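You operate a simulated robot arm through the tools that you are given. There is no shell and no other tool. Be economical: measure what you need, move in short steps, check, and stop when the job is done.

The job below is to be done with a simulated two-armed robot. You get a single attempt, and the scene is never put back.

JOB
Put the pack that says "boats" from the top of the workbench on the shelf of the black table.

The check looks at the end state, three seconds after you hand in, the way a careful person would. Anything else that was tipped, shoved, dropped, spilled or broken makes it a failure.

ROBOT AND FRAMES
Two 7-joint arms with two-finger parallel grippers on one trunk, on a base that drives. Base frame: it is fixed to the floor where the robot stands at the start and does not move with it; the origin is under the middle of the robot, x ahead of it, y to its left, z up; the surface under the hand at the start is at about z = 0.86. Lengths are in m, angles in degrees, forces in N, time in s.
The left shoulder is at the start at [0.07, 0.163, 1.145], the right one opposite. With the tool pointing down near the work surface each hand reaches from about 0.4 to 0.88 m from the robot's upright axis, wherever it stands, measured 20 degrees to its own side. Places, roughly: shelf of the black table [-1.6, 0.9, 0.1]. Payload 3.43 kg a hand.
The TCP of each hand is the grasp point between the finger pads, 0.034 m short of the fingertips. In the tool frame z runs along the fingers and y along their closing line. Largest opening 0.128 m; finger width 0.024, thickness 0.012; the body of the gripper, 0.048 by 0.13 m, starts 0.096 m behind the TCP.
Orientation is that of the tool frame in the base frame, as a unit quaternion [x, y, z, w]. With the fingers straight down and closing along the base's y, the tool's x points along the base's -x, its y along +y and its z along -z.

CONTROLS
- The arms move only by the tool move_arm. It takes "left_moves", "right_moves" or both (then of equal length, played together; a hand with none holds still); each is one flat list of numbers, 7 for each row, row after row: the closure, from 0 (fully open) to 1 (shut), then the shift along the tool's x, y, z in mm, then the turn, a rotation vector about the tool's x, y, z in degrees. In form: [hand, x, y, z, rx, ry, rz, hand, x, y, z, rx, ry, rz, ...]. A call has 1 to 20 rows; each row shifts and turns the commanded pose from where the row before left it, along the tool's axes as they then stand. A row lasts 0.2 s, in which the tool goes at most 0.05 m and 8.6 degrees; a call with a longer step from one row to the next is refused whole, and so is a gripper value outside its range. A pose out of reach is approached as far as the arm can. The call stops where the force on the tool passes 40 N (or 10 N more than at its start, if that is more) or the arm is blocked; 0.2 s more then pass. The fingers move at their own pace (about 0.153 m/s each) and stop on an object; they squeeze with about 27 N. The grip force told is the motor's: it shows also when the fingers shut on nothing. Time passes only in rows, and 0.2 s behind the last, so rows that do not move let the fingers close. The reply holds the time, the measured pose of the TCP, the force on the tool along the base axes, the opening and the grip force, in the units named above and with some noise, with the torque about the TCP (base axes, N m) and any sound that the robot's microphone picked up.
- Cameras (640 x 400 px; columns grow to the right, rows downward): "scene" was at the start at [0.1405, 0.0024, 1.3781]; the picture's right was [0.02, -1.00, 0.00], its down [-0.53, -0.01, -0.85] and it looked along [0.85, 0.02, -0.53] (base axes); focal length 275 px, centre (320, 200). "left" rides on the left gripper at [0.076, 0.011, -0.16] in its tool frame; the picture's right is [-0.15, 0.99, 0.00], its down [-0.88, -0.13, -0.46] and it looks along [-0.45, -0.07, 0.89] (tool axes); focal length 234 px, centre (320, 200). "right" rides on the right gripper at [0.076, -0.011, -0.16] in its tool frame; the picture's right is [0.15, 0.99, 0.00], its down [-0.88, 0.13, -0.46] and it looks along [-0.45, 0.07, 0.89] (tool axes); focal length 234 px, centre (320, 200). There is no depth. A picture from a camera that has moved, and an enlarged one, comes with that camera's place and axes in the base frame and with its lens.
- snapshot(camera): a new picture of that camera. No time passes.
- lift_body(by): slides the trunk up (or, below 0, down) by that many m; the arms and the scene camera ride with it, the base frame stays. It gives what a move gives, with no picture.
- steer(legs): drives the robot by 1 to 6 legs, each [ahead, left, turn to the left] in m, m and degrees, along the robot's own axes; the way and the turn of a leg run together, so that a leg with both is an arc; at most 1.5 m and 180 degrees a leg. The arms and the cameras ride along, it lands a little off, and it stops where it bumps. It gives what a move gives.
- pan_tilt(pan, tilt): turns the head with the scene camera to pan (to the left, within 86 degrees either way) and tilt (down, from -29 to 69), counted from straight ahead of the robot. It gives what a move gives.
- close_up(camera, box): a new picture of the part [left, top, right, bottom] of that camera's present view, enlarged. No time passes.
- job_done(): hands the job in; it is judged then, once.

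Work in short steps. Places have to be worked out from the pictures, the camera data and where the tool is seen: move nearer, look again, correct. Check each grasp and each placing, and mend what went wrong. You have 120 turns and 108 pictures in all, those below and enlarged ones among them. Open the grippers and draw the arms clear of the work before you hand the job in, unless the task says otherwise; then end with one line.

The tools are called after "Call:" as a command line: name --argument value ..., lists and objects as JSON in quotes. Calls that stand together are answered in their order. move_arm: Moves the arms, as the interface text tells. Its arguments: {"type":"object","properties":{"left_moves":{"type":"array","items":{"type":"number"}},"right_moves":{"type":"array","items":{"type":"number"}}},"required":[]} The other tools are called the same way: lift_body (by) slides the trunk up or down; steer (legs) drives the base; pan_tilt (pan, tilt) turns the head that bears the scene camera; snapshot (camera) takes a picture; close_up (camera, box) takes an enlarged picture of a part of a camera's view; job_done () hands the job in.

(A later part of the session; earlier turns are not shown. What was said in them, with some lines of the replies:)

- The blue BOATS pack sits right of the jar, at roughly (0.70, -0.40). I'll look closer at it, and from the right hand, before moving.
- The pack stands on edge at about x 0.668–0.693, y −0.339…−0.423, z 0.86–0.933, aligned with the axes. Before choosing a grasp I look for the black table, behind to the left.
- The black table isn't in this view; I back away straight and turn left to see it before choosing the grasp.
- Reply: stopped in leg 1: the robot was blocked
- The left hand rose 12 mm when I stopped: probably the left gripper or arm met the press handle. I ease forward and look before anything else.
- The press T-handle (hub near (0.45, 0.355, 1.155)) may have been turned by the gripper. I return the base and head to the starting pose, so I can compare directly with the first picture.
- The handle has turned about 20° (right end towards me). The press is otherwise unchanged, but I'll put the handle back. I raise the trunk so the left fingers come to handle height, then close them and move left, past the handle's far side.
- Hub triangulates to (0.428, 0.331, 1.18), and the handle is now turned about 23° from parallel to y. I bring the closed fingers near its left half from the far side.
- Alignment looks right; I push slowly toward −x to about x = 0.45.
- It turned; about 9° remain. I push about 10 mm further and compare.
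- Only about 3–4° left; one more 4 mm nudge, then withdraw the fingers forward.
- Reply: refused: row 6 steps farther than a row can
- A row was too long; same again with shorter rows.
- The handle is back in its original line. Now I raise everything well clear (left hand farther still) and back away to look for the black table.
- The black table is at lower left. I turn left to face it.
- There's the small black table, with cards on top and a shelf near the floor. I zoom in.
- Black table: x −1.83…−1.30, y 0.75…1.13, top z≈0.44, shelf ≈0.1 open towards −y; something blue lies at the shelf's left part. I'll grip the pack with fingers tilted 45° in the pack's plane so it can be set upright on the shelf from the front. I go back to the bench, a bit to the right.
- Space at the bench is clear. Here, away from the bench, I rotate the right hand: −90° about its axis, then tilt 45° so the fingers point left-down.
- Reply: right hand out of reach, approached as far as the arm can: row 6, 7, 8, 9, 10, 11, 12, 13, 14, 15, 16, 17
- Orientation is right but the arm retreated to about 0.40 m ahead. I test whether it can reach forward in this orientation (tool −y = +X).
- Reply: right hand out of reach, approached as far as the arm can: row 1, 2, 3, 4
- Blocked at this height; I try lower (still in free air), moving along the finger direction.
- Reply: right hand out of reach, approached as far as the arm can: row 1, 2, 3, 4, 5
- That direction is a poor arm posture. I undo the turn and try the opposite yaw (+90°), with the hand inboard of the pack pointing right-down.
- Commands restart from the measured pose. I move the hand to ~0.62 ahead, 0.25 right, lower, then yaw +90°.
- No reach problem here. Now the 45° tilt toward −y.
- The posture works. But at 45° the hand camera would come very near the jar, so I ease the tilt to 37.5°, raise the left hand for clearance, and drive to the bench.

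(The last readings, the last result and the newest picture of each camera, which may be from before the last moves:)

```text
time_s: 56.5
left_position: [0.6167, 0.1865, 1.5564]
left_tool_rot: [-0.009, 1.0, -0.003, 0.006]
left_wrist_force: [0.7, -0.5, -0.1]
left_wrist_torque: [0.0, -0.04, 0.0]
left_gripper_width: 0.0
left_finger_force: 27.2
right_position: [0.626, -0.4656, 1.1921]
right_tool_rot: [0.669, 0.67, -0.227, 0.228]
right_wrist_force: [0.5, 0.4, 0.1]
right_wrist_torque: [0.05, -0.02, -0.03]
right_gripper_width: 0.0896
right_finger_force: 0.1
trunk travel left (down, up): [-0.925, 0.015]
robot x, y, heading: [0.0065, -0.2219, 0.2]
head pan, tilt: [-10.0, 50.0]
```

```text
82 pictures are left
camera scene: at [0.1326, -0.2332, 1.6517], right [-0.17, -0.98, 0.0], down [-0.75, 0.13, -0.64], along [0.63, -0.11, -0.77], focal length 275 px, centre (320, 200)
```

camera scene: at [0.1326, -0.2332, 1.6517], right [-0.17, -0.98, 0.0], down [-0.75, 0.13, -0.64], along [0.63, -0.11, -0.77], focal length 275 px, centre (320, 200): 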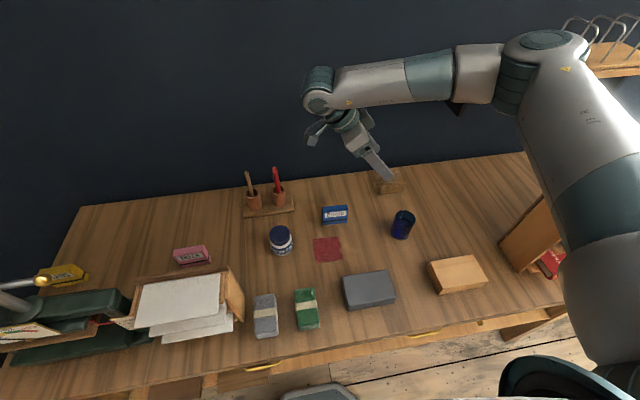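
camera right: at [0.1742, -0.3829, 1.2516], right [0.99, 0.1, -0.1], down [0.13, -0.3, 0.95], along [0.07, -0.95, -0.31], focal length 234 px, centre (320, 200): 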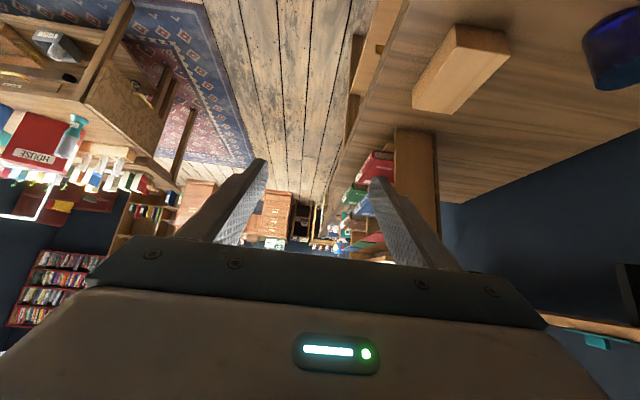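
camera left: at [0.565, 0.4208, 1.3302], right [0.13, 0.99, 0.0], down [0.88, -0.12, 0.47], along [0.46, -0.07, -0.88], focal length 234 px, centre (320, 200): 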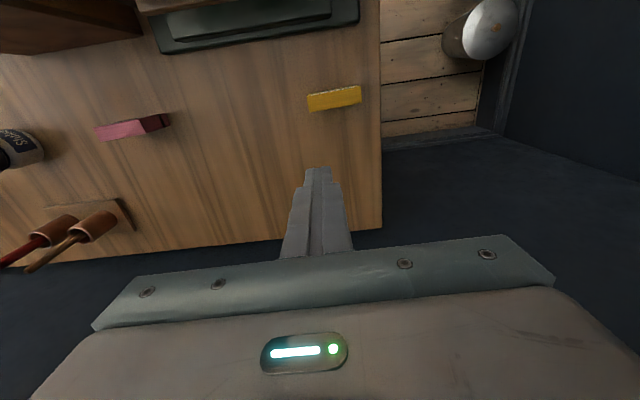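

Pack confirmed at the same place. I shift the hand to above-left of it, then lower the trunk 0.2 m.

Call:
move_arm --right_moves '[0.3, 31, 13.5, -24, 0, 0, 0, 0.3, 31, 13.5, -24, 0, 0, 0, 0.3, 31, 13.5, -24, 0, 0, 0, 0.3, 31, 13.5, -24, 0, 0, 0]'

Call:
lift_body --by -0.19

Call:
snapshot --camera "scene"

Call:
snapshot --camera "right"

```text
time_s: 57.5
left_position: [0.6165, 0.1883, 1.5554]
left_tool_rot: [-0.008, 1.0, -0.005, 0.005]
left_wrist_force: [-0.3, -0.4, -0.1]
left_wrist_torque: [-0.04, 0.01, 0.06]
left_gripper_width: 0.0
left_finger_force: 27.2
right_position: [0.6807, -0.3075, 1.1942]
right_tool_rot: [0.669, 0.67, -0.227, 0.229]
right_wrist_force: [-0.7, 0.2, 0.1]
right_wrist_torque: [-0.01, 0.02, 0.02]
right_gripper_width: 0.0894
right_finger_force: 0.1
trunk travel left (down, up): [-0.925, 0.015]
robot x, y, heading: [0.0071, -0.2235, 0.2]
head pan, tilt: [-10.0, 50.0]
```

```text
time_s: 59.5
left_position: [0.617, 0.1843, 1.3675]
left_tool_rot: [-0.009, 1.0, -0.003, 0.007]
left_wrist_force: [-0.1, -0.3, 0.6]
left_wrist_torque: [0.0, 0.01, 0.01]
left_gripper_width: 0.0
left_finger_force: 27.4
right_position: [0.6814, -0.3097, 1.0036]
right_tool_rot: [0.669, 0.671, -0.225, 0.228]
right_wrist_force: [0.1, 0.6, -0.4]
right_wrist_torque: [0.0, 0.03, -0.04]
right_gripper_width: 0.0898
right_finger_force: 0.0
trunk travel left (down, up): [-0.735, 0.205]
robot x, y, heading: [0.0087, -0.2202, 0.1]
head pan, tilt: [-10.0, 50.0]
```

```text
81 pictures are left
camera scene: at [0.1325, -0.2334, 1.4617], right [-0.17, -0.98, 0.0], down [-0.75, 0.13, -0.64], along [0.63, -0.11, -0.77], focal length 275 px, centre (320, 200)
```

scene: 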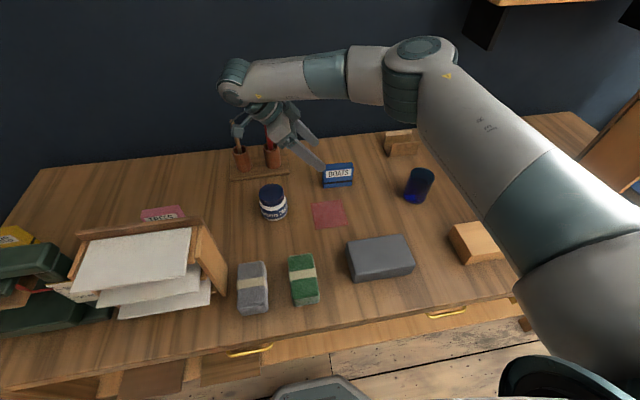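

```text
80 pictures are left
camera right: at [0.6686, -0.1529, 1.0848], right [0.99, 0.12, -0.09], down [0.13, -0.42, 0.9], along [0.07, -0.9, -0.43], focal length 234 px, centre (320, 200)
```

right: 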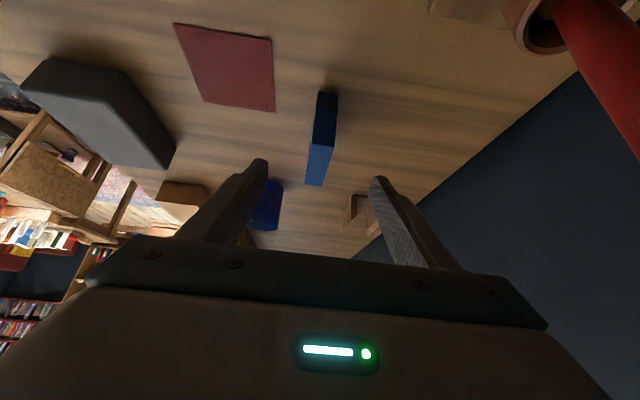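

Fingers straddle the pack's plane (TCP x 0.681, pack 0.6805), and the pens and jar stay clear. I advance 80 mm and check.

Call:
move_arm --right_moves '[0.3, 0, 0, 30, 0, 0, 0, 0.3, 0, 0, 30, 0, 0, 0, 0.3, 0, 0, 20, 0, 0, 0]'

Call:
snapshot --camera "right"

Call:
close_up --camera "scene" --box '[200, 80, 440, 230]'

```text
time_s: 60.3
left_position: [0.6159, 0.186, 1.3668]
left_tool_rot: [-0.009, 1.0, -0.003, 0.007]
left_wrist_force: [0.3, -0.8, 0.1]
left_wrist_torque: [0.0, 0.01, 0.01]
left_gripper_width: 0.0
left_finger_force: 26.9
right_position: [0.6816, -0.3587, 0.9398]
right_tool_rot: [0.669, 0.67, -0.226, 0.228]
right_wrist_force: [0.1, 0.0, 0.0]
right_wrist_torque: [0.04, 0.02, 0.03]
right_gripper_width: 0.0894
right_finger_force: 0.1
trunk travel left (down, up): [-0.735, 0.205]
robot x, y, heading: [0.0071, -0.2181, 0.1]
head pan, tilt: [-10.0, 50.0]
```

```text
79 pictures are left
camera right: at [0.6701, -0.2009, 1.0211], right [0.99, 0.12, -0.09], down [0.13, -0.42, 0.9], along [0.07, -0.9, -0.43], focal length 234 px, centre (320, 200)
```

right: 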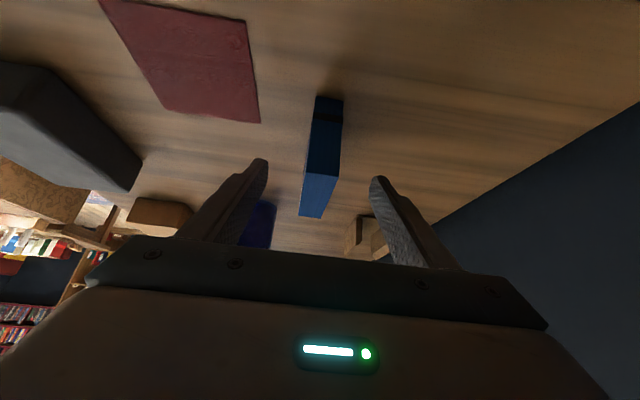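

```text
2.67 times, centred on (320, 155) of scene
camera zoom: at [0.1328, -0.2336, 1.4617], right [-0.17, -0.98, 0.0], down [-0.75, 0.13, -0.64], along [0.63, -0.11, -0.77], focal length 732 px, centre (320, 320)
```

zoom: 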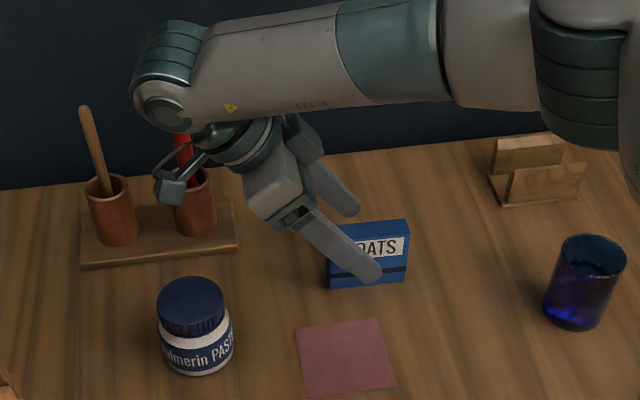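

Well lined up. I advance the last 30 mm and close.

Call:
move_arm --right_moves '[0.3, 0, 0, 15, 0, 0, 0, 0.3, 0, 0, 15, 0, 0, 0, 1, 0, 0, 0, 0, 0, 0, 1, 0, 0, 0, 0, 0, 0, 1, 0, 0, 0, 0, 0, 0]'

Call:
snapshot --camera "right"

```text
time_s: 61.5
left_position: [0.616, 0.1837, 1.367]
left_tool_rot: [-0.009, 1.0, -0.003, 0.006]
left_wrist_force: [1.0, -0.2, -1.1]
left_wrist_torque: [-0.02, 0.0, -0.03]
left_gripper_width: 0.0
left_finger_force: 26.9
right_position: [0.6801, -0.3767, 0.9175]
right_tool_rot: [0.669, 0.671, -0.226, 0.228]
right_wrist_force: [0.1, 0.2, 0.5]
right_wrist_torque: [-0.02, -0.02, -0.02]
right_gripper_width: 0.0235
right_finger_force: 27.3
trunk travel left (down, up): [-0.735, 0.205]
robot x, y, heading: [0.0017, -0.2211, -0.1]
head pan, tilt: [-10.0, 50.0]
```

```text
77 pictures are left
camera right: at [0.6681, -0.2198, 0.9981], right [0.99, 0.12, -0.09], down [0.13, -0.42, 0.9], along [0.07, -0.9, -0.43], focal length 234 px, centre (320, 200)
```

right: 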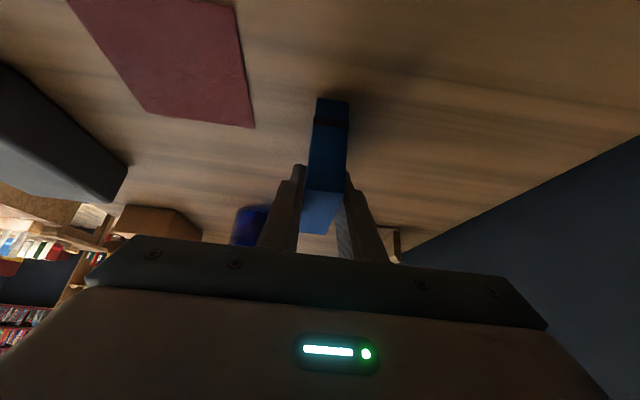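

Gripped at 23.5 mm width. I lift straight up with the trunk.

Call:
lift_body --by 0.2

Call:
snapshot --camera "scene"

```text
time_s: 63.7
left_position: [0.6168, 0.1848, 1.5663]
left_tool_rot: [-0.008, 1.0, -0.003, 0.007]
left_wrist_force: [-0.2, 0.0, -0.1]
left_wrist_torque: [0.02, 0.02, -0.02]
left_gripper_width: 0.0
left_finger_force: 27.5
right_position: [0.6792, -0.3772, 1.1177]
right_tool_rot: [0.67, 0.67, -0.226, 0.227]
right_wrist_force: [-0.6, 0.9, -1.4]
right_wrist_torque: [0.02, 0.0, 0.03]
right_gripper_width: 0.0234
right_finger_force: 26.7
trunk travel left (down, up): [-0.935, 0.005]
robot x, y, heading: [0.0074, -0.2207, -0.2]
head pan, tilt: [-10.0, 50.0]
```

```text
76 pictures are left
camera scene: at [0.1331, -0.2333, 1.6616], right [-0.17, -0.98, 0.0], down [-0.75, 0.13, -0.64], along [0.63, -0.11, -0.77], focal length 275 px, centre (320, 200)
```

scene: 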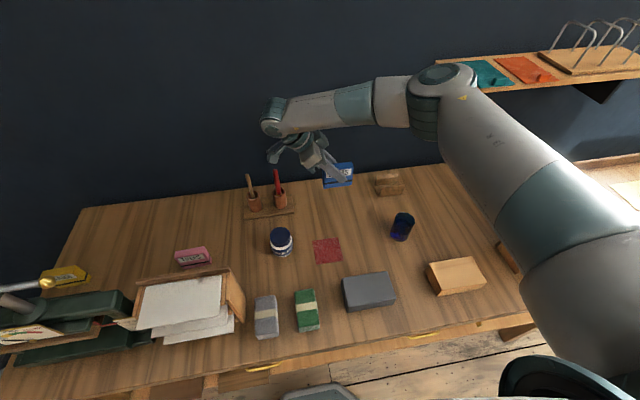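

The pack is held and nothing else moved. I back off straight, and pull the left hand in toward the robot.

Call:
steer --legs '[[-0.5, 0, 0]]'

Call:
move_arm --left_moves '[1, 35, 0, 0, 0, 0, 0, 1, 35, 0, 0, 0, 0, 0, 1, 35, 0, 0, 0, 0, 0, 1, 35, 0, 0, 0, 0, 0, 1, 35, 0, 0, 0, 0, 0]'

Call:
move_arm --right_moves '[1, 0, 0, 0, -4.99, 0, -6.5, 1, 0, 0, 0, -4.99, 0, -6.5, 1, 0, 0, 0, -4.99, 0, -6.5, 1, 0, 0, 0, -4.99, 0, -6.5, 1, 0, 0, 0, -4.99, 0, -6.5, 1, 0, 0, 0, -4.99, 0, -6.5, 1, 0, 0, 0, -4.99, 0, -6.5, 1, 0, 0, 0, -4.99, 0, -6.5, 1, 0, 0, 0, -4.99, 0, -6.5, 1, 0, 0, 0, -4.99, 0, -6.5, 1, 0, 0, 0, -4.87, 0, -6.34]'

Call:
snapshot --camera "scene"

```text
time_s: 66.7
left_position: [0.1151, 0.1881, 1.566]
left_tool_rot: [-0.01, 1.0, -0.004, 0.005]
left_wrist_force: [0.9, -1.4, 0.0]
left_wrist_torque: [0.03, 0.0, -0.02]
left_gripper_width: 0.0
left_finger_force: 27.6
right_position: [0.1804, -0.3757, 1.1159]
right_tool_rot: [0.667, 0.672, -0.226, 0.228]
right_wrist_force: [0.1, -0.6, -1.2]
right_wrist_torque: [0.01, 0.06, -0.02]
right_gripper_width: 0.0235
right_finger_force: 27.5
trunk travel left (down, up): [-0.935, 0.005]
robot x, y, heading: [-0.4959, -0.2242, 0.4]
head pan, tilt: [-10.0, 50.0]
```

```text
time_s: 67.9
left_position: [-0.0646, 0.1831, 1.5656]
left_tool_rot: [-0.01, 1.0, -0.003, 0.007]
left_wrist_force: [0.0, 0.4, 0.1]
left_wrist_torque: [-0.03, -0.05, 0.01]
left_gripper_width: 0.0001
left_finger_force: 27.1
right_position: [0.1783, -0.3747, 1.1179]
right_tool_rot: [0.668, 0.672, -0.225, 0.229]
right_wrist_force: [0.5, 0.4, -1.4]
right_wrist_torque: [0.0, 0.01, 0.04]
right_gripper_width: 0.0238
right_finger_force: 26.5
trunk travel left (down, up): [-0.935, 0.005]
robot x, y, heading: [-0.497, -0.2253, 0.4]
head pan, tilt: [-10.0, 50.0]
```

```text
time_s: 70.3
left_position: [-0.0621, 0.1814, 1.5667]
left_tool_rot: [-0.01, 1.0, -0.002, 0.006]
left_wrist_force: [0.5, -0.6, 0.1]
left_wrist_torque: [0.03, -0.01, -0.01]
left_gripper_width: 0.0
left_finger_force: 27.4
right_position: [0.1808, -0.3761, 1.1184]
right_tool_rot: [-0.003, 0.947, 0.002, 0.322]
right_wrist_force: [-0.4, -1.0, -0.7]
right_wrist_torque: [-0.01, 0.0, -0.01]
right_gripper_width: 0.0237
right_finger_force: 27.2
trunk travel left (down, up): [-0.935, 0.005]
robot x, y, heading: [-0.4957, -0.2214, 0.5]
head pan, tilt: [-10.0, 50.0]
```

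```text
75 pictures are left
camera scene: at [-0.3695, -0.2356, 1.6617], right [-0.17, -0.99, 0.0], down [-0.76, 0.13, -0.64], along [0.63, -0.11, -0.77], focal length 275 px, centre (320, 200)
```

scene: 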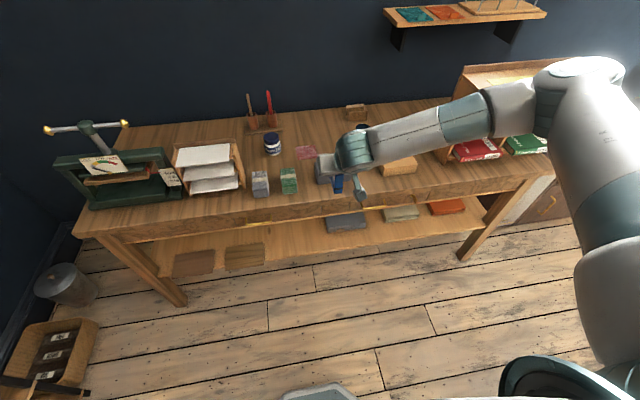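

Good: pack held pointing forward. I turn left 90° and look over toward the drive path.

Call:
steer --legs '[[0, 0, 89.5]]'

Call:
pan_tilt --pan 60 --tilt 40

Call:
snapshot --camera "scene"

```text
time_s: 74.4
left_position: [-0.8909, 0.2215, 1.5667]
left_tool_rot: [-0.707, 0.707, 0.003, 0.006]
left_wrist_force: [0.8, 0.1, -0.6]
left_wrist_torque: [0.0, 0.01, 0.03]
left_gripper_width: 0.0002
left_finger_force: 26.8
right_position: [-0.3273, 0.4504, 1.1177]
right_tool_rot: [-0.664, 0.675, 0.227, 0.23]
right_wrist_force: [0.0, 0.1, -1.0]
right_wrist_torque: [-0.01, 0.0, 0.0]
right_gripper_width: 0.0238
right_finger_force: 27.1
trunk travel left (down, up): [-0.935, 0.005]
robot x, y, heading: [-0.4925, -0.2228, 89.0]
head pan, tilt: [-10.0, 50.0]
```

```text
time_s: 75.8
left_position: [-0.8919, 0.2208, 1.5665]
left_tool_rot: [0.708, -0.706, -0.001, -0.007]
left_wrist_force: [-0.4, 1.3, -0.5]
left_wrist_torque: [0.01, -0.02, 0.01]
left_gripper_width: 0.0
left_finger_force: 26.6
right_position: [-0.3278, 0.4498, 1.1183]
right_tool_rot: [-0.663, 0.676, 0.226, 0.23]
right_wrist_force: [0.1, -0.2, -0.7]
right_wrist_torque: [0.0, 0.02, 0.02]
right_gripper_width: 0.0234
right_finger_force: 27.2
trunk travel left (down, up): [-0.935, 0.005]
robot x, y, heading: [-0.4942, -0.2213, 89.1]
head pan, tilt: [60.0, 40.0]
```

```text
74 pictures are left
camera scene: at [-0.5675, -0.1273, 1.6758], right [0.52, 0.86, 0.0], down [0.55, -0.33, -0.77], along [-0.66, 0.39, -0.64], focal length 275 px, centre (320, 200)
```

scene: 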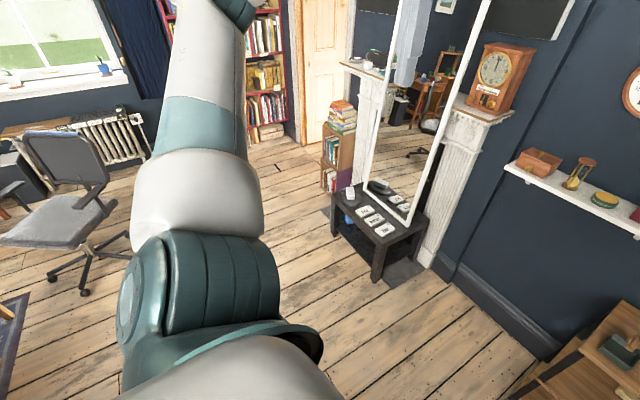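

The path is clear (chair is farther away). I drive left to stand in front of the black table, staying back a little.

Call:
steer --legs '[[0, 0, 0.9], [0.0, 1.13, 0], [0.1, 0, 0]]'

Call:
pan_tilt --pan -10 --tilt 55

Call:
snapshot --camera "scene"

```text
time_s: 82.6
left_position: [-2.016, 0.3005, 1.569]
left_tool_rot: [0.716, -0.698, -0.004, -0.009]
left_wrist_force: [-0.7, -1.0, 0.9]
left_wrist_torque: [0.09, -0.01, 0.0]
left_gripper_width: 0.0
left_finger_force: 26.4
right_position: [-1.4585, 0.544, 1.1227]
right_tool_rot: [0.671, -0.666, -0.231, -0.228]
right_wrist_force: [0.2, -0.4, 0.0]
right_wrist_torque: [0.0, -0.03, 0.0]
right_gripper_width: 0.0237
right_finger_force: 27.1
trunk travel left (down, up): [-0.935, 0.005]
robot x, y, heading: [-1.6098, -0.1298, 90.5]
head pan, tilt: [60.0, 40.0]
```

```text
time_s: 84.0
left_position: [-2.0156, 0.3083, 1.5661]
left_tool_rot: [0.715, -0.699, -0.001, -0.006]
left_wrist_force: [0.3, 1.0, 0.2]
left_wrist_torque: [-0.01, 0.0, 0.01]
left_gripper_width: 0.0
left_finger_force: 27.3
right_position: [-1.4599, 0.5495, 1.1173]
right_tool_rot: [0.672, -0.667, -0.229, -0.226]
right_wrist_force: [0.8, 0.7, -1.1]
right_wrist_torque: [-0.01, 0.0, 0.0]
right_gripper_width: 0.0235
right_finger_force: 26.8
trunk travel left (down, up): [-0.935, 0.005]
robot x, y, heading: [-1.6102, -0.1245, 90.3]
head pan, tilt: [-10.0, 55.0]
```

```text
73 pictures are left
camera scene: at [-1.5991, -0.0032, 1.6551], right [0.99, -0.17, 0.0], down [-0.14, -0.81, -0.57], along [0.09, 0.57, -0.82], focal length 275 px, centre (320, 200)
```

scene: 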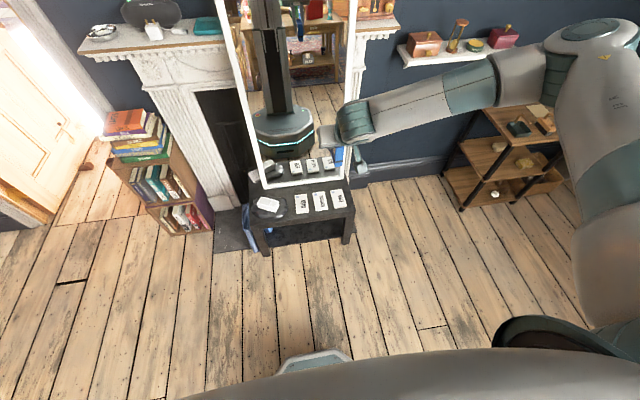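

Standing at (−1.61, −0.125), hand at x −1.46, y 0.55, in front of the table (legs at x −1.29/−1.84, front y ≈ 0.77). I lower the trunk 0.75 m.

Call:
lift_body --by -0.75

Call:
snapshot --camera "right"

Call:
pan_tilt --pan -5 --tilt 30

Call:
snapshot --camera "scene"

```text
refused: -0.75 is not a number from -0.4 to 0.4
```

```text
72 pictures are left
camera right: at [-1.4468, 0.3924, 1.1978], right [-0.99, -0.12, -0.09], down [-0.13, 0.42, 0.9], along [-0.07, 0.9, -0.43], focal length 234 px, centre (320, 200)
```

right: 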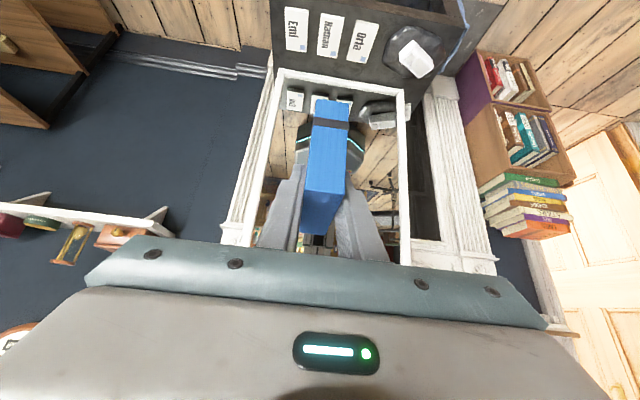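

```text
time_s: 84.9
left_position: [-2.0162, 0.3075, 1.566]
left_tool_rot: [0.715, -0.699, -0.003, -0.007]
left_wrist_force: [0.2, 0.2, -0.4]
left_wrist_torque: [-0.01, -0.01, 0.0]
left_gripper_width: 0.0002
left_finger_force: 27.1
right_position: [-1.4593, 0.5491, 1.1173]
right_tool_rot: [0.672, -0.667, -0.23, -0.227]
right_wrist_force: [0.5, -0.3, -1.2]
right_wrist_torque: [-0.03, 0.01, -0.01]
right_gripper_width: 0.0239
right_finger_force: 26.9
trunk travel left (down, up): [-0.935, 0.005]
robot x, y, heading: [-1.615, -0.1234, 90.3]
head pan, tilt: [-5.0, 30.0]
```

```text
71 pictures are left
camera scene: at [-1.6036, 0.0152, 1.6911], right [1.0, -0.08, 0.0], down [-0.04, -0.5, -0.87], along [0.07, 0.86, -0.5], focal length 275 px, centre (320, 200)
```

scene: 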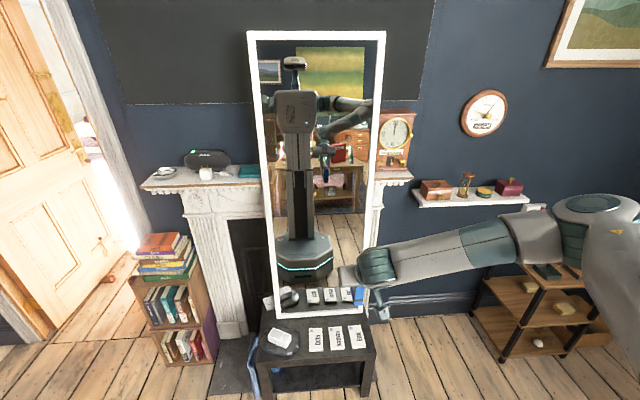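

Lift steps are limited to 0.4; I lower in two.

Call:
lift_body --by -0.4

Call:
lift_body --by -0.35

Call:
snapshot --camera "scene"

Call:
snapshot --camera "right"

```text
time_s: 88.8
left_position: [-2.017, 0.3076, 1.1661]
left_tool_rot: [0.716, -0.698, -0.002, -0.008]
left_wrist_force: [0.4, -0.2, -0.4]
left_wrist_torque: [-0.02, -0.02, 0.01]
left_gripper_width: 0.0001
left_finger_force: 26.9
right_position: [-1.4586, 0.5487, 0.7174]
right_tool_rot: [0.672, -0.667, -0.229, -0.227]
right_wrist_force: [0.4, -0.3, -0.9]
right_wrist_torque: [0.0, 0.0, 0.01]
right_gripper_width: 0.0233
right_finger_force: 27.2
trunk travel left (down, up): [-0.535, 0.405]
robot x, y, heading: [-1.6112, -0.1286, 90.5]
head pan, tilt: [-5.0, 30.0]
```

```text
time_s: 92.2
left_position: [-2.0167, 0.3069, 0.8167]
left_tool_rot: [0.715, -0.699, -0.003, -0.008]
left_wrist_force: [-0.4, 0.2, 0.4]
left_wrist_torque: [-0.01, -0.01, 0.01]
left_gripper_width: 0.0
left_finger_force: 27.3
right_position: [-1.4578, 0.5481, 0.368]
right_tool_rot: [0.672, -0.667, -0.229, -0.227]
right_wrist_force: [0.1, -0.6, -0.4]
right_wrist_torque: [0.01, -0.02, -0.02]
right_gripper_width: 0.0233
right_finger_force: 27.5
trunk travel left (down, up): [-0.185, 0.755]
robot x, y, heading: [-1.6074, -0.1243, 90.4]
head pan, tilt: [-5.0, 30.0]
```

```text
70 pictures are left
camera scene: at [-1.6036, 0.0148, 0.9412], right [1.0, -0.08, 0.0], down [-0.04, -0.5, -0.87], along [0.07, 0.86, -0.5], focal length 275 px, centre (320, 200)
```

scene: 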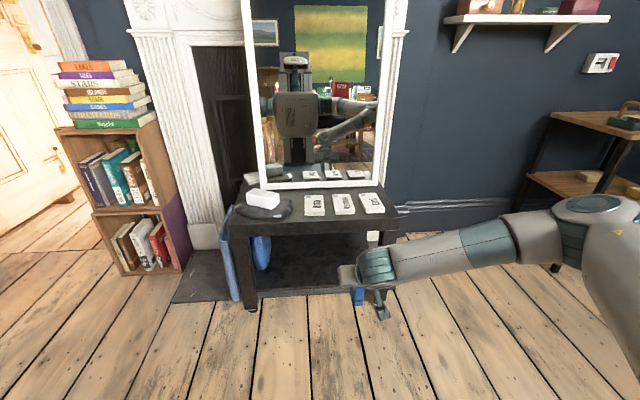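

```text
69 pictures are left
camera right: at [-1.4466, 0.3916, 0.4481], right [-0.99, -0.12, -0.09], down [-0.13, 0.42, 0.9], along [-0.07, 0.9, -0.43], focal length 234 px, centre (320, 200)
```

right: 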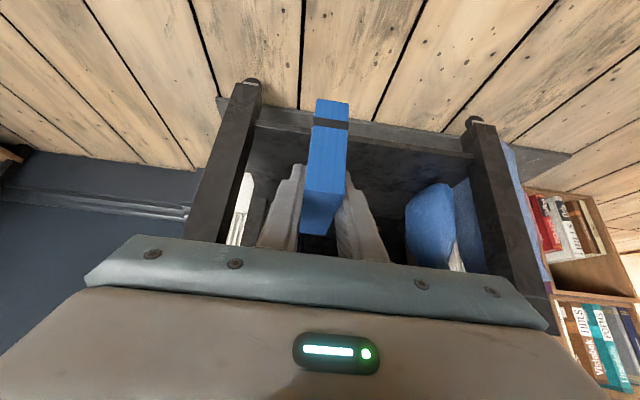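

Right half of the shelf is empty; a blue item lies on the left. I zoom in to measure shelf height and front edge.

Call:
close_up --camera "right" --box '[190, 60, 510, 260]'

Call:
close_up --camera "scene" --box '[210, 180, 430, 318]'

```text
2.00 times, centred on (350, 160) of right
camera zoom: at [-1.4466, 0.3916, 0.4481], right [-0.99, -0.12, -0.09], down [-0.13, 0.42, 0.9], along [-0.07, 0.9, -0.43], focal length 468 px, centre (260, 280)
```

zoom: 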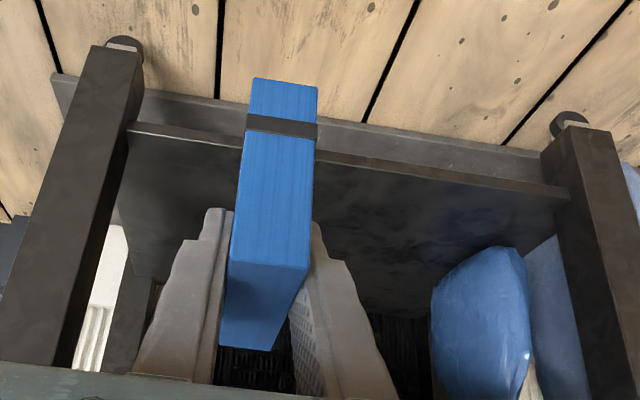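

```text
2.90 times, centred on (320, 249) of scene
camera zoom: at [-1.6036, 0.0148, 0.9412], right [1.0, -0.08, 0.0], down [-0.04, -0.5, -0.87], along [0.07, 0.86, -0.5], focal length 796 px, centre (320, 58)
```

zoom: 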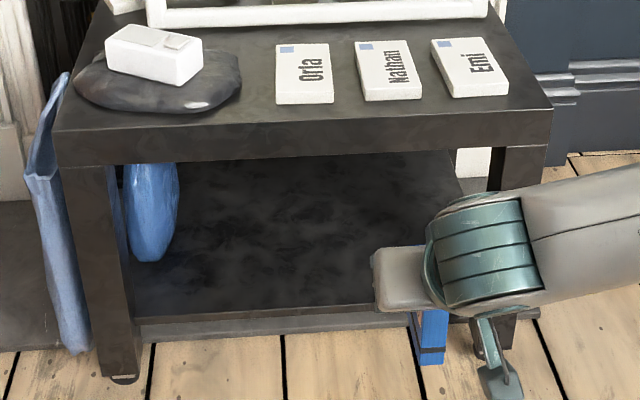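

Shelf top is about z 0.12 with its front edge at y ≈ 0.76, tabletop underside ≈ 0.385 at y ≈ 0.745. Pack bottom is 0.0575 below the TCP, so I lower to TCP ≈ 0.205 while still in front and re-measure.

Call:
lift_body --by -0.163

Call:
close_up --camera "right" --box '[190, 60, 510, 260]'

Call:
snapshot --camera "scene"

```text
time_s: 94.0
left_position: [-2.0171, 0.3062, 0.6549]
left_tool_rot: [0.715, -0.699, -0.002, -0.007]
left_wrist_force: [-0.8, -0.1, 0.2]
left_wrist_torque: [-0.01, -0.02, -0.02]
left_gripper_width: 0.0
left_finger_force: 26.7
right_position: [-1.4581, 0.5488, 0.2047]
right_tool_rot: [0.672, -0.667, -0.229, -0.227]
right_wrist_force: [-0.2, 0.0, -0.3]
right_wrist_torque: [-0.02, 0.0, 0.04]
right_gripper_width: 0.0235
right_finger_force: 27.2
trunk travel left (down, up): [-0.022, 0.918]
robot x, y, heading: [-1.6116, -0.1238, 90.7]
head pan, tilt: [-5.0, 30.0]
```

```text
2.00 times, centred on (350, 160) of right
camera zoom: at [-1.4466, 0.3916, 0.2852], right [-0.99, -0.12, -0.09], down [-0.13, 0.42, 0.9], along [-0.07, 0.9, -0.43], focal length 468 px, centre (260, 280)
```

zoom: 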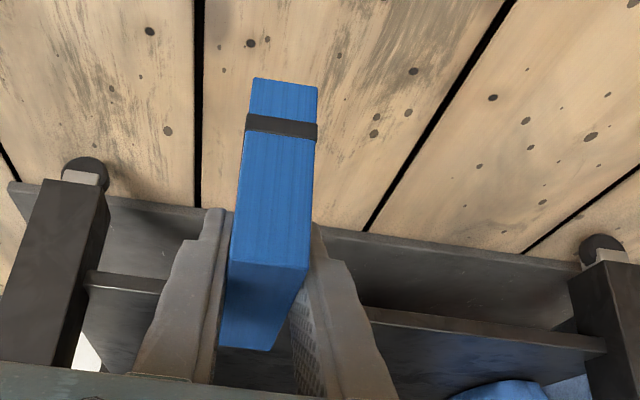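

```text
65 pictures are left
camera scene: at [-1.6036, 0.0148, 0.7782], right [1.0, -0.08, 0.0], down [-0.04, -0.5, -0.87], along [0.07, 0.86, -0.5], focal length 275 px, centre (320, 200)
```

scene: 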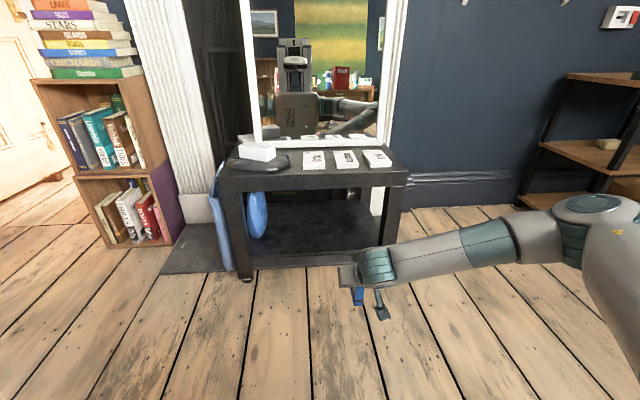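

Refined: shelf top z ≈ 0.133, front edge y ≈ 0.76. I raise 1 cm (pack bottom ≈ 0.157) and drive forward part way.

Call:
lift_body --by 0.012

Call:
steer --legs '[[0.15, 0, 0]]'

Call:
snapshot --camera "right"

Call:
pan_tilt --pan -10 --tilt 40

Call:
snapshot --camera "scene"

```text
time_s: 94.6
left_position: [-2.0165, 0.3061, 0.6643]
left_tool_rot: [0.716, -0.698, -0.002, -0.006]
left_wrist_force: [0.5, 0.1, 0.6]
left_wrist_torque: [0.02, -0.05, 0.0]
left_gripper_width: 0.0002
left_finger_force: 26.9
right_position: [-1.4577, 0.5484, 0.2162]
right_tool_rot: [0.672, -0.667, -0.229, -0.227]
right_wrist_force: [-0.6, 0.7, -1.6]
right_wrist_torque: [-0.01, 0.01, -0.01]
right_gripper_width: 0.0233
right_finger_force: 27.2
trunk travel left (down, up): [-0.034, 0.906]
robot x, y, heading: [-1.6069, -0.1262, 90.5]
head pan, tilt: [-5.0, 30.0]
```

```text
time_s: 96.0
left_position: [-2.0155, 0.4598, 0.6653]
left_tool_rot: [0.714, -0.7, -0.002, -0.008]
left_wrist_force: [-0.2, -1.1, 1.0]
left_wrist_torque: [-0.04, -0.02, 0.01]
left_gripper_width: 0.0
left_finger_force: 26.6
right_position: [-1.456, 0.6976, 0.2162]
right_tool_rot: [0.67, -0.669, -0.228, -0.227]
right_wrist_force: [-0.1, -0.9, -1.9]
right_wrist_torque: [-0.02, -0.03, -0.02]
right_gripper_width: 0.0235
right_finger_force: 26.8
trunk travel left (down, up): [-0.034, 0.906]
robot x, y, heading: [-1.613, 0.0216, 90.0]
head pan, tilt: [-5.0, 30.0]
```

```text
64 pictures are left
camera right: at [-1.4446, 0.5408, 0.297], right [-0.99, -0.12, -0.09], down [-0.13, 0.42, 0.9], along [-0.07, 0.9, -0.43], focal length 234 px, centre (320, 200)
```

right: 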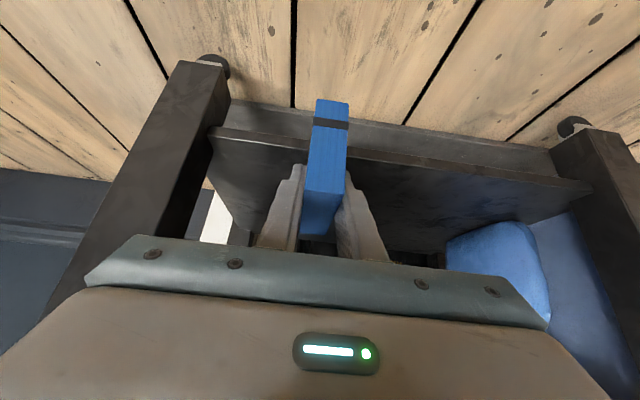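

```text
time_s: 96.7
left_position: [-2.0166, 0.4587, 0.6658]
left_tool_rot: [0.714, -0.7, -0.002, -0.008]
left_wrist_force: [0.0, -0.1, -0.9]
left_wrist_torque: [-0.01, -0.01, -0.01]
left_gripper_width: 0.0
left_finger_force: 27.1
right_position: [-1.4568, 0.6985, 0.2162]
right_tool_rot: [0.671, -0.668, -0.229, -0.226]
right_wrist_force: [-0.7, 1.0, -2.0]
right_wrist_torque: [-0.04, -0.02, -0.02]
right_gripper_width: 0.0238
right_finger_force: 27.4
trunk travel left (down, up): [-0.034, 0.906]
robot x, y, heading: [-1.6113, 0.0264, 90.1]
head pan, tilt: [-10.0, 40.0]
```

```text
63 pictures are left
camera scene: at [-1.5968, 0.1586, 0.7749], right [0.99, -0.17, 0.0], down [-0.11, -0.63, -0.77], along [0.13, 0.75, -0.64], focal length 275 px, centre (320, 200)
```

scene: 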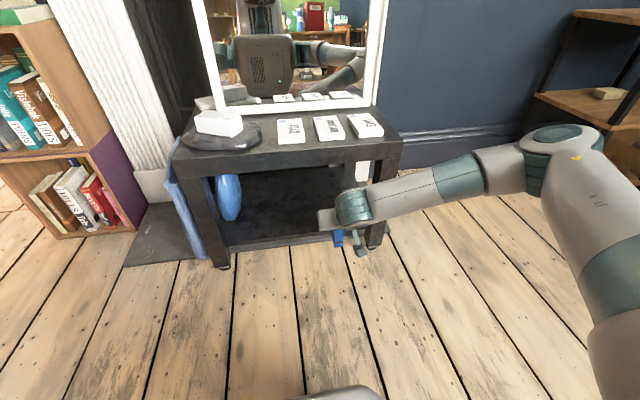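

Pack bottom ≈ 0.16 clears the shelf (≈0.13). I drive 6 cm further and check clearance under the tabletop.

Call:
steer --legs '[[0.06, 0, 0]]'

Call:
close_up --camera "scene" --box '[180, 90, 460, 265]'

Call:
snapshot --camera "right"

```text
time_s: 97.7
left_position: [-2.0161, 0.517, 0.6656]
left_tool_rot: [0.714, -0.7, -0.002, -0.007]
left_wrist_force: [-1.0, -0.1, -0.3]
left_wrist_torque: [-0.02, -0.01, -0.06]
left_gripper_width: 0.0
left_finger_force: 27.5
right_position: [-1.458, 0.7578, 0.2155]
right_tool_rot: [0.671, -0.668, -0.229, -0.226]
right_wrist_force: [-0.5, -0.2, -1.0]
right_wrist_torque: [0.02, 0.03, -0.02]
right_gripper_width: 0.0236
right_finger_force: 27.2
trunk travel left (down, up): [-0.034, 0.906]
robot x, y, heading: [-1.611, 0.0804, 90.3]
head pan, tilt: [-10.0, 40.0]
```

```text
2.29 times, centred on (320, 178) of scene
camera zoom: at [-1.5972, 0.218, 0.7748], right [0.99, -0.17, 0.0], down [-0.11, -0.63, -0.77], along [0.13, 0.75, -0.64], focal length 628 px, centre (320, 251)
```

zoom: 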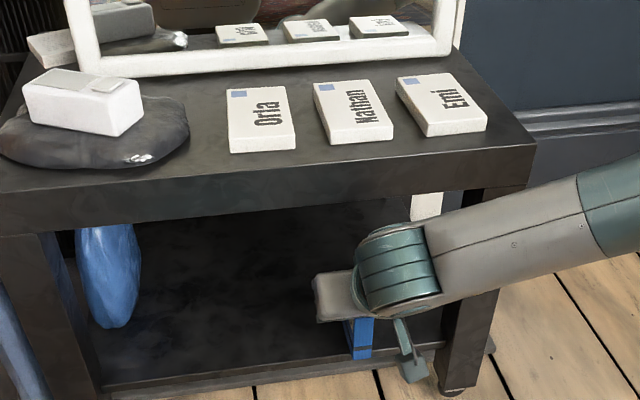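

```text
61 pictures are left
camera right: at [-1.4458, 0.6005, 0.2969], right [-0.99, -0.12, -0.09], down [-0.13, 0.42, 0.9], along [-0.07, 0.9, -0.43], focal length 234 px, centre (320, 200)
```

right: 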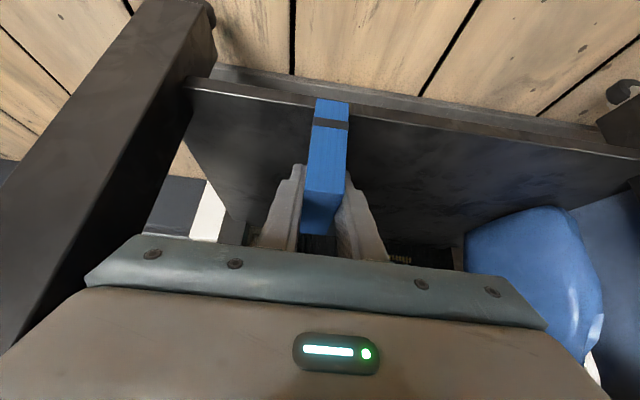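

The wrist would come within millimetres of the tabletop edge if I went all the way, so I go 3 cm more, set it down there, and then nudge it inward with the closed fingertips.

Call:
steer --legs '[[0.031, 0, 0]]'

Call:
snapshot --camera "right"

Call:
close_up --camera "scene" --box '[180, 90, 460, 265]'

```text
time_s: 98.5
left_position: [-2.0152, 0.5496, 0.6639]
left_tool_rot: [0.714, -0.7, -0.003, -0.008]
left_wrist_force: [-0.4, 0.5, 0.1]
left_wrist_torque: [-0.03, 0.01, -0.03]
left_gripper_width: 0.0001
left_finger_force: 27.2
right_position: [-1.4567, 0.7868, 0.216]
right_tool_rot: [0.671, -0.668, -0.229, -0.227]
right_wrist_force: [0.5, 0.4, -0.9]
right_wrist_torque: [-0.01, -0.01, 0.02]
right_gripper_width: 0.0238
right_finger_force: 26.7
trunk travel left (down, up): [-0.034, 0.906]
robot x, y, heading: [-1.6126, 0.1159, 90.0]
head pan, tilt: [-10.0, 40.0]
```

```text
60 pictures are left
camera right: at [-1.4457, 0.6315, 0.2969], right [-0.99, -0.12, -0.09], down [-0.13, 0.42, 0.9], along [-0.07, 0.9, -0.43], focal length 234 px, centre (320, 200)
```

right: 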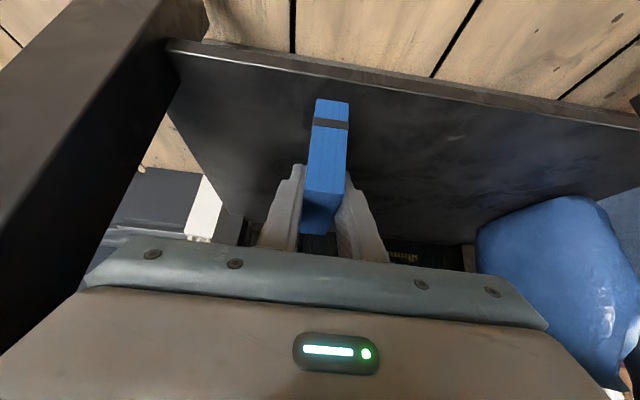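

```text
2.29 times, centred on (320, 178) of scene
camera zoom: at [-1.5973, 0.2491, 0.7748], right [0.99, -0.17, 0.0], down [-0.11, -0.63, -0.77], along [0.13, 0.75, -0.64], focal length 628 px, centre (320, 251)
```

zoom: 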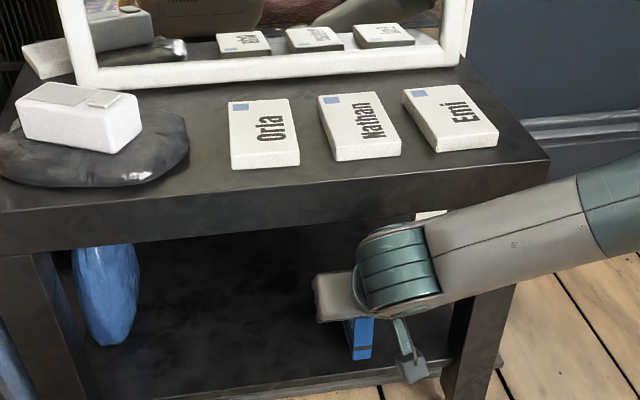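

The pack's rear end is just inside the shelf edge (edge ≈ 0.75). I lower gently with the arm, watching force.

Call:
move_arm --right_moves '[1, 3.05, 0, 3.97, 0, 0, 0, 1, 3.05, 0, 3.97, 0, 0, 0, 1, 2.4, 0, 3.2, 0, 0, 0, 1, 1.8, 0, 2.4, 0, 0, 0, 1, 1.2, 0, 1.6, 0, 0, 0]'

```text
time_s: 99.7
left_position: [-2.0165, 0.5492, 0.6646]
left_tool_rot: [0.714, -0.7, -0.003, -0.007]
left_wrist_force: [0.0, 0.3, 0.6]
left_wrist_torque: [0.0, -0.01, -0.04]
left_gripper_width: 0.0
left_finger_force: 27.1
right_position: [-1.4572, 0.7897, 0.1965]
right_tool_rot: [0.671, -0.667, -0.23, -0.226]
right_wrist_force: [0.6, -0.5, -0.2]
right_wrist_torque: [-0.03, 0.0, -0.03]
right_gripper_width: 0.0237
right_finger_force: 26.9
trunk travel left (down, up): [-0.034, 0.906]
robot x, y, heading: [-1.6128, 0.1135, 90.0]
head pan, tilt: [-10.0, 40.0]
```

No contact yet at TCP z 0.1965; I go on in 2 mm steps.

Call:
move_arm --right_moves '[1, 1.2, 0, 1.6, 0, 0, 0, 1, 1.2, 0, 1.6, 0, 0, 0, 1, 1.2, 0, 1.6, 0, 0, 0]'

Call:
snapshot --camera "right"

```text
time_s: 100.5
left_position: [-2.017, 0.5474, 0.6664]
left_tool_rot: [0.713, -0.701, -0.003, -0.008]
left_wrist_force: [-0.4, 0.3, 0.4]
left_wrist_torque: [-0.02, 0.01, 0.02]
left_gripper_width: 0.0001
left_finger_force: 27.0
right_position: [-1.4576, 0.7902, 0.1969]
right_tool_rot: [0.669, -0.668, -0.231, -0.23]
right_wrist_force: [0.8, -4.6, 23.5]
right_wrist_torque: [0.03, -0.12, 0.02]
right_gripper_width: 0.024
right_finger_force: 27.2
trunk travel left (down, up): [-0.034, 0.906]
robot x, y, heading: [-1.608, 0.1141, 90.1]
head pan, tilt: [-10.0, 40.0]
```

```text
58 pictures are left
camera right: at [-1.4458, 0.6326, 0.2758], right [-0.99, -0.12, -0.09], down [-0.13, 0.41, 0.9], along [-0.07, 0.9, -0.42], focal length 234 px, centre (320, 200)
```

right: 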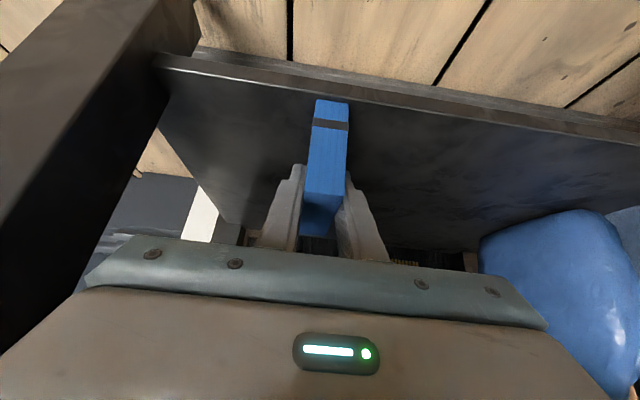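

Contact (23 N) with the pack standing on the shelf about 13 mm inside the edge. I ease off 2 mm and open the fingers partly.

Call:
move_arm --right_moves '[1, -1.2, 0, -1.6, 0, 0, 0, 1, -0.6, 0, -0.8, 0, 0, 0, 0.6, 0, 0, 0, 0, 0, 0, 0.5, 0, 0, 0, 0, 0, 0, 0.5, 0, 0, 0, 0, 0, 0]'

Call:
snapshot --camera "right"

```text
time_s: 101.7
left_position: [-2.0162, 0.5486, 0.665]
left_tool_rot: [0.714, -0.7, -0.002, -0.007]
left_wrist_force: [0.4, -0.5, -0.1]
left_wrist_torque: [0.01, 0.02, -0.03]
left_gripper_width: 0.0
left_finger_force: 26.9
right_position: [-1.457, 0.7898, 0.1952]
right_tool_rot: [0.67, -0.669, -0.229, -0.227]
right_wrist_force: [0.0, -0.2, -0.3]
right_wrist_torque: [-0.01, -0.02, 0.01]
right_gripper_width: 0.064
right_finger_force: 0.1
trunk travel left (down, up): [-0.034, 0.906]
robot x, y, heading: [-1.6124, 0.1131, 90.3]
head pan, tilt: [-10.0, 40.0]
```

```text
57 pictures are left
camera right: at [-1.4456, 0.632, 0.2756], right [-0.99, -0.12, -0.09], down [-0.13, 0.42, 0.9], along [-0.07, 0.9, -0.43], focal length 234 px, centre (320, 200)
```

right: 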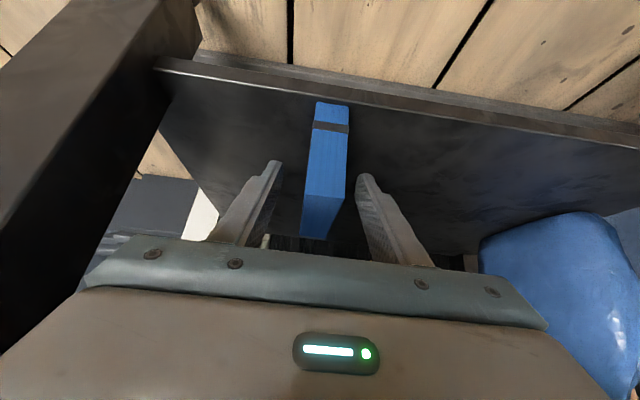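

The pack stands on its own. I withdraw the hand straight back 12 cm with the arm and check.

Call:
move_arm --right_moves '[0.5, 15.9, 0, -12.2, 0, 0, 0, 0.5, 23.8, 0, -18.3, 0, 0, 0, 0.5, 27.8, 0, -21.3, 0, 0, 0, 0.5, 27.8, 0, -21.3, 0, 0, 0]'

Call:
snapshot --camera "right"

Call:
snapshot --camera "scene"

```text
time_s: 102.7
left_position: [-2.0172, 0.5492, 0.6651]
left_tool_rot: [0.714, -0.7, -0.003, -0.008]
left_wrist_force: [0.4, 0.2, 0.0]
left_wrist_torque: [0.02, -0.03, 0.0]
left_gripper_width: 0.0002
left_finger_force: 26.6
right_position: [-1.4573, 0.6691, 0.1937]
right_tool_rot: [0.67, -0.668, -0.23, -0.228]
right_wrist_force: [0.3, 1.2, -0.3]
right_wrist_torque: [-0.01, -0.02, 0.0]
right_gripper_width: 0.0641
right_finger_force: 0.0
trunk travel left (down, up): [-0.034, 0.906]
robot x, y, heading: [-1.6134, 0.116, 90.5]
head pan, tilt: [-10.0, 40.0]
```

```text
56 pictures are left
camera right: at [-1.4463, 0.5111, 0.2745], right [-0.99, -0.12, -0.09], down [-0.13, 0.42, 0.9], along [-0.07, 0.9, -0.43], focal length 234 px, centre (320, 200)
```

right: 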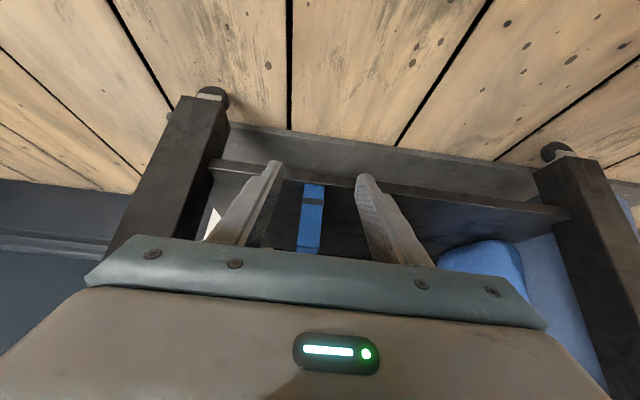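

```text
55 pictures are left
camera scene: at [-1.5973, 0.249, 0.7749], right [0.99, -0.17, 0.0], down [-0.11, -0.63, -0.77], along [0.13, 0.75, -0.64], focal length 275 px, centre (320, 200)
```

scene: 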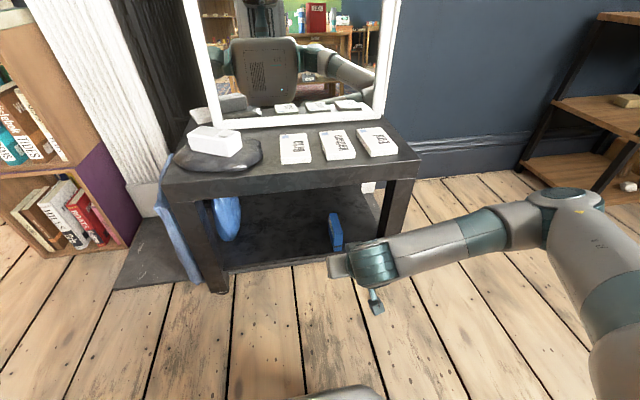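

The pack stands on the shelf. I drive back clear, open both grippers, and take a last look.

Call:
steer --legs '[[-0.35, 0, 0]]'

Call:
move_arm --right_moves '[0, 0, 0, 0, 0, 0, 0, 0, 0, 0, 0, 0, 0, 0, 0, 0, 0, 0, 0, 0, 0]' --left_moves '[0, 0, 0, 0, 0, 0, 0, 0, 0, 0, 0, 0, 0, 0, 0, 0, 0, 0, 0, 0, 0]'

Call:
pan_tilt --pan -3 --tilt 28

Call:
close_up --camera "scene" --box '[220, 140, 440, 278]'

```text
time_s: 105.0
left_position: [-2.0169, 0.2025, 0.6647]
left_tool_rot: [0.715, -0.699, -0.002, -0.008]
left_wrist_force: [0.6, -0.6, -0.1]
left_wrist_torque: [0.0, -0.02, 0.0]
left_gripper_width: 0.0
left_finger_force: 26.7
right_position: [-1.4566, 0.3243, 0.1944]
right_tool_rot: [0.671, -0.667, -0.229, -0.226]
right_wrist_force: [-0.2, -0.1, 0.2]
right_wrist_torque: [0.01, 0.03, 0.03]
right_gripper_width: 0.064
right_finger_force: 0.0
trunk travel left (down, up): [-0.034, 0.906]
robot x, y, heading: [-1.6126, -0.231, 90.6]
head pan, tilt: [-10.0, 40.0]
```

```text
time_s: 105.8
left_position: [-2.0151, 0.2027, 0.6649]
left_tool_rot: [0.715, -0.699, -0.004, -0.007]
left_wrist_force: [-0.2, -0.6, -0.1]
left_wrist_torque: [-0.01, 0.0, -0.01]
left_gripper_width: 0.128
left_finger_force: 0.1
right_position: [-1.4575, 0.3245, 0.1944]
right_tool_rot: [0.672, -0.667, -0.229, -0.227]
right_wrist_force: [-0.5, 0.8, 0.3]
right_wrist_torque: [-0.04, 0.0, 0.0]
right_gripper_width: 0.1279
right_finger_force: 0.0
trunk travel left (down, up): [-0.034, 0.906]
robot x, y, heading: [-1.6132, -0.2304, 90.6]
head pan, tilt: [-10.0, 40.0]
```

```text
time_s: 106.5
left_position: [-2.0151, 0.2033, 0.6655]
left_tool_rot: [0.715, -0.7, -0.002, -0.007]
left_wrist_force: [-0.3, 0.0, 0.1]
left_wrist_torque: [0.03, 0.02, -0.02]
left_gripper_width: 0.1279
left_finger_force: 0.1
right_position: [-1.4568, 0.3245, 0.1943]
right_tool_rot: [0.671, -0.668, -0.228, -0.226]
right_wrist_force: [0.4, 0.2, 0.4]
right_wrist_torque: [-0.02, 0.0, 0.0]
right_gripper_width: 0.1283
right_finger_force: 0.1
trunk travel left (down, up): [-0.034, 0.906]
robot x, y, heading: [-1.6082, -0.2356, 90.2]
head pan, tilt: [-3.0, 28.0]
```

```text
2.90 times, centred on (330, 209) of scene
camera zoom: at [-1.6059, -0.0887, 0.7933], right [1.0, -0.05, 0.0], down [-0.02, -0.47, -0.88], along [0.04, 0.88, -0.47], focal length 796 px, centre (291, 174)
```

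zoom: 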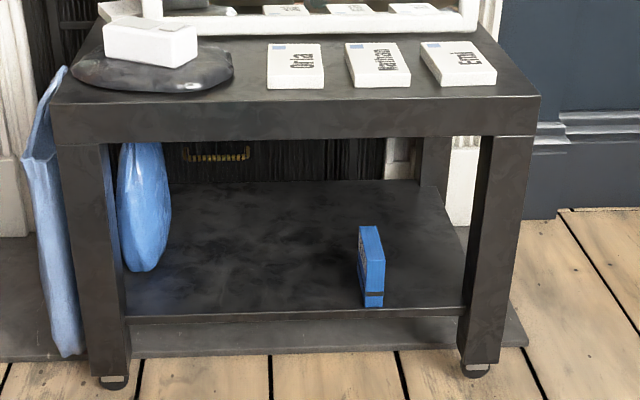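

The pack stands upright on the shelf, nothing else there is disturbed, and both grippers are open and clear; I hand in.

Call:
job_done

```text
The job is handed in.
```

The "boats" pack is standing upright on the black table's shelf; early on I bumped the workbench press handle about 20° out of line, pushed it back to within a degree or two by eye, and saw nothing else disturbed.
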